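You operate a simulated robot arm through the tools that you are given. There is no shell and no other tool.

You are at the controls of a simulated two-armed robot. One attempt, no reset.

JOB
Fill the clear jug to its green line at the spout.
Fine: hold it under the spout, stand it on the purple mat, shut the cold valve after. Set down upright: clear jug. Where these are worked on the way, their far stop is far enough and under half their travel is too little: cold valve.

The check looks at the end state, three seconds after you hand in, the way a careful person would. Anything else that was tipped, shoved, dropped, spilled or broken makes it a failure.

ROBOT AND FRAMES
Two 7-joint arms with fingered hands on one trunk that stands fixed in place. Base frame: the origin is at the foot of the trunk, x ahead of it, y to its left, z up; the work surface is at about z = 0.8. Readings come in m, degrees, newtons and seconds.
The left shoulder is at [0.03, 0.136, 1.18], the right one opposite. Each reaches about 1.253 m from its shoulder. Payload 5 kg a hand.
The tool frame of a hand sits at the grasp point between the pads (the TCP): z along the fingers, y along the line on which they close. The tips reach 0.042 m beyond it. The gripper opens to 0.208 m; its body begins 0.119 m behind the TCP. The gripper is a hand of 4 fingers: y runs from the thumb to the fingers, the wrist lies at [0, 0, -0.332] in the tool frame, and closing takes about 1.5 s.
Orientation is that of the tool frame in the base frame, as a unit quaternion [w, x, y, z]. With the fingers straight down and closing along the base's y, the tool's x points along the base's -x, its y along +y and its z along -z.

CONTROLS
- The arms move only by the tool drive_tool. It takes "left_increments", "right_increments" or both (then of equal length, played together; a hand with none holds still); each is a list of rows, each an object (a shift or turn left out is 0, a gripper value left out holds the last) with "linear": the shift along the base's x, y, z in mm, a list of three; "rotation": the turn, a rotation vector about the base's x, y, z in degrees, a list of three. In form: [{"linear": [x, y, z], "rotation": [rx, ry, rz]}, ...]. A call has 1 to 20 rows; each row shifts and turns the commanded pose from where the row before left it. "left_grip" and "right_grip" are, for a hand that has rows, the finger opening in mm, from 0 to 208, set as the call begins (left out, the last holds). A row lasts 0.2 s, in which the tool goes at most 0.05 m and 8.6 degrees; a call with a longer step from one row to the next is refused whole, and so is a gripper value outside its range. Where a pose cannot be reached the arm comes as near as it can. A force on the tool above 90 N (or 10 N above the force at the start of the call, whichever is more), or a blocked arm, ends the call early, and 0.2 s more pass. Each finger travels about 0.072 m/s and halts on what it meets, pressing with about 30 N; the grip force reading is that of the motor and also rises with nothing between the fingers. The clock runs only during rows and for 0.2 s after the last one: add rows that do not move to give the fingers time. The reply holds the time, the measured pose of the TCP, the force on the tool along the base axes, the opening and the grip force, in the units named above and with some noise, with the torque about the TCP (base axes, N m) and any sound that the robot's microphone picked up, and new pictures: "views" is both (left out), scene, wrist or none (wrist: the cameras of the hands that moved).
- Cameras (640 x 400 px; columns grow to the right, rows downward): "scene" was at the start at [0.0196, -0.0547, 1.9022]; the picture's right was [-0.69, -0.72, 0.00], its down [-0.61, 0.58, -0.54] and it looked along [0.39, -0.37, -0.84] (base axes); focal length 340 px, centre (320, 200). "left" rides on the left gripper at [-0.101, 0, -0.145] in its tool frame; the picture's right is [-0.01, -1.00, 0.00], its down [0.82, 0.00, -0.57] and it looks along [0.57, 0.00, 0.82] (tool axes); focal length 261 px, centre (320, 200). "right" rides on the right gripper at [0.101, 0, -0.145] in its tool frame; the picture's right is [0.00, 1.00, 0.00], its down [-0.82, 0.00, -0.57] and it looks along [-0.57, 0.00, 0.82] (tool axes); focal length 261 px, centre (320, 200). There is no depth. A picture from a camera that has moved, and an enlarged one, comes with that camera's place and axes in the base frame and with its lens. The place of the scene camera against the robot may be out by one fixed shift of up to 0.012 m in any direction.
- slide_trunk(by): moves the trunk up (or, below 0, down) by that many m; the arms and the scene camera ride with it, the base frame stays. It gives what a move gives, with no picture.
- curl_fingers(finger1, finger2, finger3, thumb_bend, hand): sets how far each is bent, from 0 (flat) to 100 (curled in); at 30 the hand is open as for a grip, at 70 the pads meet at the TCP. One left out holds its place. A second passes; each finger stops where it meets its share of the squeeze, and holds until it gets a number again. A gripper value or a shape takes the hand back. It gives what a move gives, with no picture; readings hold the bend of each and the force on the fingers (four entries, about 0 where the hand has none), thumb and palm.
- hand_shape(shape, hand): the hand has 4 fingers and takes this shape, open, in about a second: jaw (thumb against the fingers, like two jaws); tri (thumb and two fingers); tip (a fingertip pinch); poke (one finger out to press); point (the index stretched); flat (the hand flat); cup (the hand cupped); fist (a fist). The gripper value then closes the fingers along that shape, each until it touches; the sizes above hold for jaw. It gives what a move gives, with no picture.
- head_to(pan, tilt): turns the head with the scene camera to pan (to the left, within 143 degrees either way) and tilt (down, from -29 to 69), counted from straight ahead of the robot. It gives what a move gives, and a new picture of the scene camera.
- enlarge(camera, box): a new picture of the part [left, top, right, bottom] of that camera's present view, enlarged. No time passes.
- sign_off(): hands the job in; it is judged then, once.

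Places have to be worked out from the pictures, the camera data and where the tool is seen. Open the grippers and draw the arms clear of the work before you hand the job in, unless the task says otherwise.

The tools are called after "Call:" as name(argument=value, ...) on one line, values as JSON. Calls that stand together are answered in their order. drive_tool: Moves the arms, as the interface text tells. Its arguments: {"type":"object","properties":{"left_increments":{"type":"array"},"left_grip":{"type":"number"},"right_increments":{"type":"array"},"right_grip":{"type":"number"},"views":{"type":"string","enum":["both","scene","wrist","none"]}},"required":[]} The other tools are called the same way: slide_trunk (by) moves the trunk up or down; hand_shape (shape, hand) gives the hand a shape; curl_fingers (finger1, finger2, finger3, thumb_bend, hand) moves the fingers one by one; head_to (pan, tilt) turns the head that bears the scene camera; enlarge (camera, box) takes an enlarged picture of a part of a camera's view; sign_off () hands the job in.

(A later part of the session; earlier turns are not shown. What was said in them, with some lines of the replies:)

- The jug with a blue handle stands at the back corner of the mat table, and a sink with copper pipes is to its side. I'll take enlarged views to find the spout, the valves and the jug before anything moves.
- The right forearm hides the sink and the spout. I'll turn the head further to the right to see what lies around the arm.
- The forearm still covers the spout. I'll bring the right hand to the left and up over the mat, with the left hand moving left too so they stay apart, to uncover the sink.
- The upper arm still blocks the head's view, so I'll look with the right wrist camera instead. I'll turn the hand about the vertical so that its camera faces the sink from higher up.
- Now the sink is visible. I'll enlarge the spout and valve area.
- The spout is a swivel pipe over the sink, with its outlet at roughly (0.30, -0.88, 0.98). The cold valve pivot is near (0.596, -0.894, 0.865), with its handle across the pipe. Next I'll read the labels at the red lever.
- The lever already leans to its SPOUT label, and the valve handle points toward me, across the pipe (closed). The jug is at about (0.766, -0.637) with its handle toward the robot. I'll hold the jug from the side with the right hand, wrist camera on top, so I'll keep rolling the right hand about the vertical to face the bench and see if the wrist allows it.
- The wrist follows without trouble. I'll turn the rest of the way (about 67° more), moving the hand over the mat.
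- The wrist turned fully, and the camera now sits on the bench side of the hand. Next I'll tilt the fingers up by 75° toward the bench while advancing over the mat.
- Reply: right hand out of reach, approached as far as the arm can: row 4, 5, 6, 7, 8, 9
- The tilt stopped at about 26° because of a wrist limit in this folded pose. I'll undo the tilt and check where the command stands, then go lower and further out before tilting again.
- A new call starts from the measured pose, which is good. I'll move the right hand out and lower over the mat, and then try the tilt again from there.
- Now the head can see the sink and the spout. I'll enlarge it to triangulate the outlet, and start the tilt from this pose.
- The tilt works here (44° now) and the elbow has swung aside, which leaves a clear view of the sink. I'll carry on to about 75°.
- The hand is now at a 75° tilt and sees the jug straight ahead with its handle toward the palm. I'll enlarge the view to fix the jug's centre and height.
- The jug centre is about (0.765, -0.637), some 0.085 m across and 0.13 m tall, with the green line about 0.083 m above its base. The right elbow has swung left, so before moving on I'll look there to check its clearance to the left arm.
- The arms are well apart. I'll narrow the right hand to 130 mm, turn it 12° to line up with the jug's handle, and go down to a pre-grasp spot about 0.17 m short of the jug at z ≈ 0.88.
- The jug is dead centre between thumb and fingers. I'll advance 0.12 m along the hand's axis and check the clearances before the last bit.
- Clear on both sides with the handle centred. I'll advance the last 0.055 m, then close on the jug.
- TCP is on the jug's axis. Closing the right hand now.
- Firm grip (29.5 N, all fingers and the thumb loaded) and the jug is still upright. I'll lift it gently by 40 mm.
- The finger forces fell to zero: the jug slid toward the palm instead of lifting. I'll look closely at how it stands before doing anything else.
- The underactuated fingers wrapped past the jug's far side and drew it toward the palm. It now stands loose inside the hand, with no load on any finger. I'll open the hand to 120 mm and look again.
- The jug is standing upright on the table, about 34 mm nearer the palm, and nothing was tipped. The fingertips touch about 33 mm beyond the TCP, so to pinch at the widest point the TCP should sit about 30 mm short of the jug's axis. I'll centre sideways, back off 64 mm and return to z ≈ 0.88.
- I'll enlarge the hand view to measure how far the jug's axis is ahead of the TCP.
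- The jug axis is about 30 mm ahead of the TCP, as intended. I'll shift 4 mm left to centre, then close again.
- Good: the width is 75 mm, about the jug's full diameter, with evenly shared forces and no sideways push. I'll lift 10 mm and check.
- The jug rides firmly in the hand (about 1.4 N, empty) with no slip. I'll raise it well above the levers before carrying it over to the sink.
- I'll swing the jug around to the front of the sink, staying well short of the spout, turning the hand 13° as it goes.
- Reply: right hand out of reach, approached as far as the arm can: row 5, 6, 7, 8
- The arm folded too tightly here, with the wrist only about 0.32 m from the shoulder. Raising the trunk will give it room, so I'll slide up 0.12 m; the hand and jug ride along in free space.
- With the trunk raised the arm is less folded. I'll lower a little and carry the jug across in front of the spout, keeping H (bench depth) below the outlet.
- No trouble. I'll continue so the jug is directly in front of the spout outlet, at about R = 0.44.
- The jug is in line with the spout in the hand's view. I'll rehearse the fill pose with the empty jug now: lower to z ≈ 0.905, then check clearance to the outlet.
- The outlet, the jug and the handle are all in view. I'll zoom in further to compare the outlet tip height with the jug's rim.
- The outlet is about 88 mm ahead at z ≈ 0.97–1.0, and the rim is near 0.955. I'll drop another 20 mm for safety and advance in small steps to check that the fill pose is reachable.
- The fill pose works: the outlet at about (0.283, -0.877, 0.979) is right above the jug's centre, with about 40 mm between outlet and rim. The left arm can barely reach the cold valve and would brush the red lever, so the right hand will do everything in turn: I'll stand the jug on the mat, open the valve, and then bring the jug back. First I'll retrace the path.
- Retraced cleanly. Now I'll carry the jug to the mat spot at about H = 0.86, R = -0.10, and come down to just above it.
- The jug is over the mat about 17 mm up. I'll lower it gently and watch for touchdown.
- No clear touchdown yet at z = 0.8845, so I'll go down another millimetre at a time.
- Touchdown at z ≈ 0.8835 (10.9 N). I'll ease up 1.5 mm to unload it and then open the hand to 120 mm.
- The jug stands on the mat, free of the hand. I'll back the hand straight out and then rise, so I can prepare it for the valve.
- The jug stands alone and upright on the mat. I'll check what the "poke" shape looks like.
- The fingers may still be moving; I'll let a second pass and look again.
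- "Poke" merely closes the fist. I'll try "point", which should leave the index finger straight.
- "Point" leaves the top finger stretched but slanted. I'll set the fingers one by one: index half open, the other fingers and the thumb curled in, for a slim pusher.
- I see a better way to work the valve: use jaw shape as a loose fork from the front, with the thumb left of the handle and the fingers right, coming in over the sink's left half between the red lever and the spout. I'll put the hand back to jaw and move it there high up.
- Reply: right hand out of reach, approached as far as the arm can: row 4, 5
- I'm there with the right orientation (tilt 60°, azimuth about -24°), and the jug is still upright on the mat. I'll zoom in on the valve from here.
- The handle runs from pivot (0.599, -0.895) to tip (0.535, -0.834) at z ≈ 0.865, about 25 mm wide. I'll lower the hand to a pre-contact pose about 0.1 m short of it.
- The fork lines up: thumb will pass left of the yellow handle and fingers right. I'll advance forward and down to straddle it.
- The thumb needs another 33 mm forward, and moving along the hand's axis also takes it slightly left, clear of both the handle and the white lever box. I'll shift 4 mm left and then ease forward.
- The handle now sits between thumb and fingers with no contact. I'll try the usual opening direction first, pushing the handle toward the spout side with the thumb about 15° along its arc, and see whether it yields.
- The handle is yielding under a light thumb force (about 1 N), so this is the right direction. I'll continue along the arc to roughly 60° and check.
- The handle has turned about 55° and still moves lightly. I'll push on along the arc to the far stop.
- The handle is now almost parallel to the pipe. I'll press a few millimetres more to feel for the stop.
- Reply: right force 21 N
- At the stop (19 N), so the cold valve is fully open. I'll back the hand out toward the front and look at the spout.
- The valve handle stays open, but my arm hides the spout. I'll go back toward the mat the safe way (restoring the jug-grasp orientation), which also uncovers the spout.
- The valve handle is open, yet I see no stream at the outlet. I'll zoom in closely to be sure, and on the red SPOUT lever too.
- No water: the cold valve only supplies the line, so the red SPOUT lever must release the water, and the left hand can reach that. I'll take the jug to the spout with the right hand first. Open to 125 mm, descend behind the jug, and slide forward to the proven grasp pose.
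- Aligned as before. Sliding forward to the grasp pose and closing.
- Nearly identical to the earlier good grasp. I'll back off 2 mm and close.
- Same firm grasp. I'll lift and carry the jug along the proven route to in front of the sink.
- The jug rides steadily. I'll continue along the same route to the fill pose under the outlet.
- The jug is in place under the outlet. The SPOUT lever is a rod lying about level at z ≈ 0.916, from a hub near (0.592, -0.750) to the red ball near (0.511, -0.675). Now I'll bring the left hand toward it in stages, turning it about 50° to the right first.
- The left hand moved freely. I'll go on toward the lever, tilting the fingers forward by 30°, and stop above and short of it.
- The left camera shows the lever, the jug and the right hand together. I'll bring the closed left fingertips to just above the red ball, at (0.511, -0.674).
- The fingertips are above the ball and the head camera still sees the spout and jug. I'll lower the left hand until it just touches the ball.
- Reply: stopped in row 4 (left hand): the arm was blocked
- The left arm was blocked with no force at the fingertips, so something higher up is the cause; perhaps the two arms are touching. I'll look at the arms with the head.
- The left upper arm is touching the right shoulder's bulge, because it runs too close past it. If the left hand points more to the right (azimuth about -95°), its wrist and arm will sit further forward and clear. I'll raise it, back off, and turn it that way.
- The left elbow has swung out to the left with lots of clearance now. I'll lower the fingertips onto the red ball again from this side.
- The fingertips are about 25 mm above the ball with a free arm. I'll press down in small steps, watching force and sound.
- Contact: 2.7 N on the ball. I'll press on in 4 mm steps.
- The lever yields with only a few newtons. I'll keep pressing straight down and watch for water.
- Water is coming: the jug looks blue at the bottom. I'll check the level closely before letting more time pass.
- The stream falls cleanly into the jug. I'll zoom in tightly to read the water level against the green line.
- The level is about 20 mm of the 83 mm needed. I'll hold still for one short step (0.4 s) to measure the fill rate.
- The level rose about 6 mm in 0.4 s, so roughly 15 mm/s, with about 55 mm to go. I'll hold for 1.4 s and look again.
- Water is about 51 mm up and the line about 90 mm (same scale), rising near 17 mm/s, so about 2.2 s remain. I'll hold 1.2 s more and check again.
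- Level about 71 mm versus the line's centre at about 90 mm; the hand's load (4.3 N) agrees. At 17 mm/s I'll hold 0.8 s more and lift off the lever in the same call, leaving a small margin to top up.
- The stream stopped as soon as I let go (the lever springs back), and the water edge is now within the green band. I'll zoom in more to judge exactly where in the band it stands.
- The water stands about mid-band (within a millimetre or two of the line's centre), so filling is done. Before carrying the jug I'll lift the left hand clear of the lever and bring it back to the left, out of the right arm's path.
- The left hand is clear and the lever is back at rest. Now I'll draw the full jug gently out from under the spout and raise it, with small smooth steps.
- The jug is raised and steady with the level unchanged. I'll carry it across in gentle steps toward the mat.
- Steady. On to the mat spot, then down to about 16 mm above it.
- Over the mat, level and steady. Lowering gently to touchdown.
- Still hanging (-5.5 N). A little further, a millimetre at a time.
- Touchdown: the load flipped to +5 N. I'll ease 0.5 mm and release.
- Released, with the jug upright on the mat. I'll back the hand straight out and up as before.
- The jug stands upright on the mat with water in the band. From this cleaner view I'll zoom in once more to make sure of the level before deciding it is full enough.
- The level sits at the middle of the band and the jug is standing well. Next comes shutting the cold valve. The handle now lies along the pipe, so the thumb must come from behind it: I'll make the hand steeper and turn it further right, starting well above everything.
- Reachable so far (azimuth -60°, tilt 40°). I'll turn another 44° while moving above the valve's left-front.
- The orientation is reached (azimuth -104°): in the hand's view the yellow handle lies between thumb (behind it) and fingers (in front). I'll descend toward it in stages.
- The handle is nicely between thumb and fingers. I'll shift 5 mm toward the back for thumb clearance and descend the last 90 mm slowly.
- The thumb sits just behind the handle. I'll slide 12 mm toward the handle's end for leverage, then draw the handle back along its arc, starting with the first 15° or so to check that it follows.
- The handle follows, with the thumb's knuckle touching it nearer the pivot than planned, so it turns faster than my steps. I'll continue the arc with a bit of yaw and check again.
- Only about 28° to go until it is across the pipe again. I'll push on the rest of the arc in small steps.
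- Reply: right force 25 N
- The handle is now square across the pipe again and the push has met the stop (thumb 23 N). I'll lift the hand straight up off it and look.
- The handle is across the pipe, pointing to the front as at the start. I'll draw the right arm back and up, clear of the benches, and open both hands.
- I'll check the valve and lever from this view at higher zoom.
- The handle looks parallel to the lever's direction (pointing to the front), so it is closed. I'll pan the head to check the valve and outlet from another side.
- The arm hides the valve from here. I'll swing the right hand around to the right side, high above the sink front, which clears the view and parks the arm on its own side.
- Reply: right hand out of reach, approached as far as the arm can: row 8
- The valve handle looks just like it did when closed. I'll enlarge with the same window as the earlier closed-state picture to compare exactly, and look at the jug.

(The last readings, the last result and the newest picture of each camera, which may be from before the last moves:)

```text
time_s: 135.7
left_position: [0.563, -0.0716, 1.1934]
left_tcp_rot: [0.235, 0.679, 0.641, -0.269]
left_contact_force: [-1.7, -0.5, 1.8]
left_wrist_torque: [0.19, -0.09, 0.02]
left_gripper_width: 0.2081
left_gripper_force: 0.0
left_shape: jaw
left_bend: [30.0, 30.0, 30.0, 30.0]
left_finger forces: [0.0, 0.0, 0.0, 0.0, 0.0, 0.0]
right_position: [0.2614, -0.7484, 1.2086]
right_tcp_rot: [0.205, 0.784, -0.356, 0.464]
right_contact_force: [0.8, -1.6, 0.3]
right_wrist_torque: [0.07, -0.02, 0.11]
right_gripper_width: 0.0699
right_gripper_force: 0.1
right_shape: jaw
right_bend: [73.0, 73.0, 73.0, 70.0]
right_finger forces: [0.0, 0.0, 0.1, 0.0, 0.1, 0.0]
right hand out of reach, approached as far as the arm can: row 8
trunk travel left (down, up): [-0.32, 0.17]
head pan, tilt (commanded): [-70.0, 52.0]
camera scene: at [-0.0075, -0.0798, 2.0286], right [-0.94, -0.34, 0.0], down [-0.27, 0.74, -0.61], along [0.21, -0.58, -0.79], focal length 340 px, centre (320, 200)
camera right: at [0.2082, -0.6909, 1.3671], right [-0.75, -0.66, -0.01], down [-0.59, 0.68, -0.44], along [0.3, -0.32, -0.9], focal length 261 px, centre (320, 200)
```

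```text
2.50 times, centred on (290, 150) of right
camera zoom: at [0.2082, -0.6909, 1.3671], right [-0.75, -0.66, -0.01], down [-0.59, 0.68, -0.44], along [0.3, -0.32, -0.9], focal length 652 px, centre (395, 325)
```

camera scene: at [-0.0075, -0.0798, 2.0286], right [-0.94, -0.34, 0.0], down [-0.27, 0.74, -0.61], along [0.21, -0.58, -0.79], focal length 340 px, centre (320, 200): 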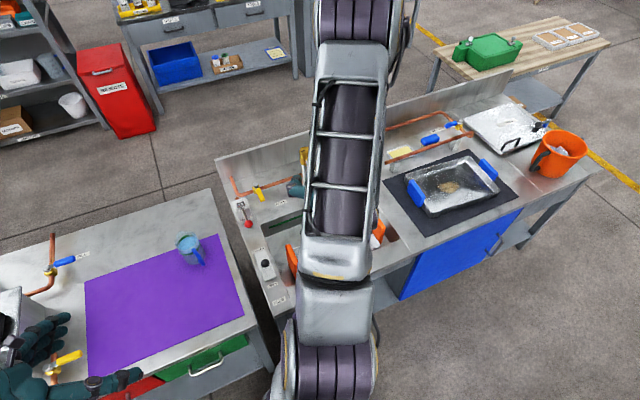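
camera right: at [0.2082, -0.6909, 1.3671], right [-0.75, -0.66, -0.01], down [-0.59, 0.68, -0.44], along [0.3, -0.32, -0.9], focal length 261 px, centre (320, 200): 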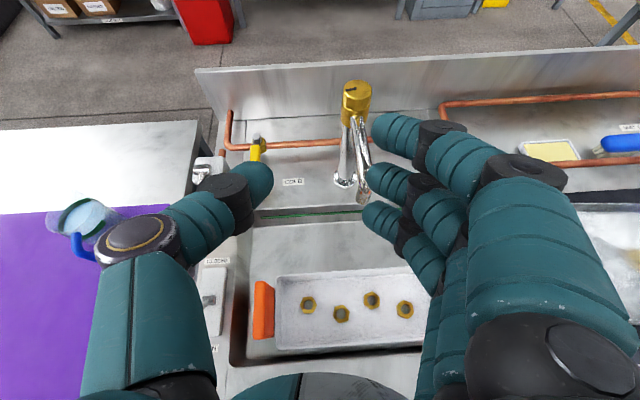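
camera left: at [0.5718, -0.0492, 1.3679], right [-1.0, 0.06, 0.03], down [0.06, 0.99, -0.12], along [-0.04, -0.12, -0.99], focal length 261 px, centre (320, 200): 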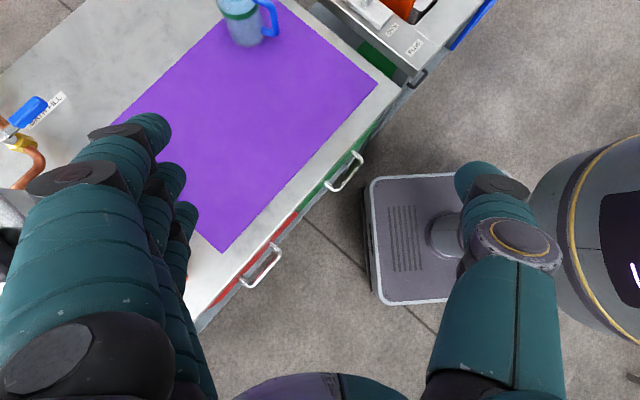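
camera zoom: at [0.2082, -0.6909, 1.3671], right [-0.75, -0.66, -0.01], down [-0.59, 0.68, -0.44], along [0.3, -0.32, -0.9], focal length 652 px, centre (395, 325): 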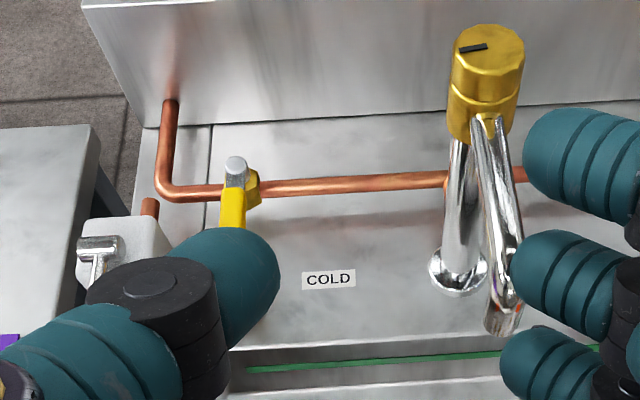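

Everything checks out: the valve is across the pipe and parallel to the lever as at the start, the spout is dry, the lever is at rest, and the jug stands upright on the mat at its line. I'll open the right hand and lift both arms a little further clear.

Call:
drive_tool(right_grip=208, left_grip=208, right_increments=[{"linear": [0, 0, 20]}, {"linear": [0, 0, 30]}, {"linear": [0, 0, 30]}, {"linear": [0, 0, 20]}, {}, {}], left_increments=[{"linear": [0, 5, 15]}, {"linear": [0, 15, 25]}, {"linear": [0, 20, 25]}, {"linear": [0, 20, 15]}, {}, {}], views="both")

```text
time_s: 137.1
left_position: [0.5659, -0.0088, 1.2742]
left_tcp_rot: [0.236, 0.679, 0.641, -0.27]
left_contact_force: [-0.3, 0.5, -0.4]
left_wrist_torque: [-0.04, -0.01, 0.05]
left_gripper_width: 0.2079
left_gripper_force: 0.0
left_shape: jaw
left_bend: [30.0, 30.0, 30.0, 30.0]
left_finger forces: [0.0, 0.1, 0.1, 0.0, 0.0, 0.1]
right_position: [0.2606, -0.7594, 1.3079]
right_tcp_rot: [0.205, 0.786, -0.356, 0.463]
right_contact_force: [-0.9, -0.3, 0.1]
right_wrist_torque: [-0.01, -0.02, 0.0]
right_gripper_width: 0.2077
right_gripper_force: 0.1
right_shape: jaw
right_bend: [30.0, 30.0, 30.0, 30.0]
right_finger forces: [0.1, 0.0, 0.1, 0.0, 0.1, 0.0]
right hand out of reach, approached as far as the arm can: row 1, 2, 4
trunk travel left (down, up): [-0.32, 0.17]
head pan, tilt (commanded): [-70.0, 52.0]
camera scene: at [-0.0062, -0.0763, 2.0288], right [-0.94, -0.34, 0.0], down [-0.27, 0.74, -0.62], along [0.21, -0.58, -0.79], focal length 340 px, centre (320, 200)
camera right: at [0.2093, -0.7013, 1.4655], right [-0.75, -0.66, -0.01], down [-0.59, 0.68, -0.44], along [0.3, -0.32, -0.9], focal length 261 px, centre (320, 200)
camera left: at [0.5729, 0.0123, 1.4491], right [-1.0, 0.06, 0.03], down [0.06, 0.99, -0.12], along [-0.04, -0.12, -0.99], focal length 261 px, centre (320, 200)
```

scene: 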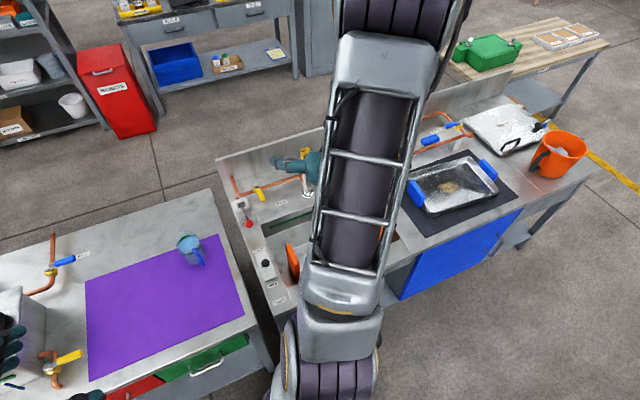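
right: 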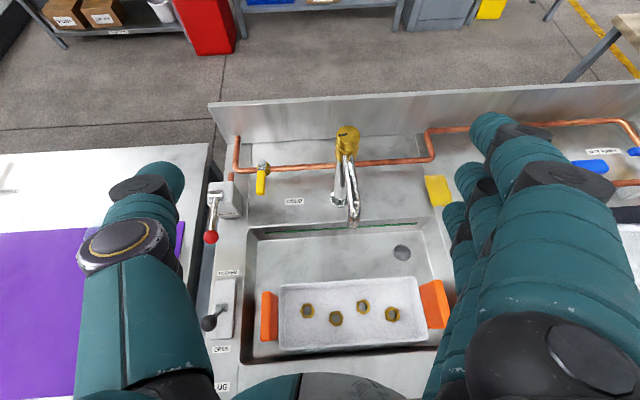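
left: 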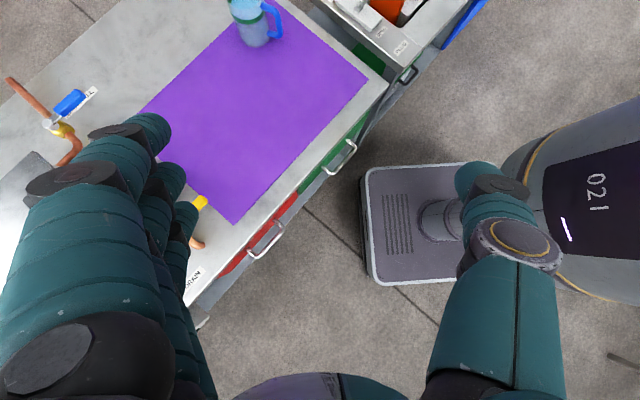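

Both hands are open and well clear. The jug stands upright on the mat at its green line, the cold valve is shut, the SPOUT lever is back at rest, and nothing else has moved. Handing in.

Call:
sign_off()

```text
The job is handed in.
```

The clear jug is filled to its green line and stands upright on the purple mat, and the cold valve is shut. I've handed the job in; no verdict has come back yet.

- **Fill level:** the water sits inside the green band, within about 2 mm of its centre by my reading of the pictures.
- **Cold valve:** I opened it to its far stop to get water, then turned it back until it met the closed stop. In the last pictures the handle is square across the pipe, as it was at the start.
- **SPOUT lever:** opening the cold valve alone gave no water. I also had to hold down the red SPOUT lever with the left hand. It springs back when released, and it is now at rest.
- **First grasp:** the jug slid about 35 mm on the table instead of lifting. It was empty and stayed upright, and I regrasped it without trouble.
- **Arm contact:** at one point the left arm stopped short, probably against the right shoulder. I backed it off and came in from another side.

Nothing else looks moved or spilled. Both hands are open and clear of the benches.
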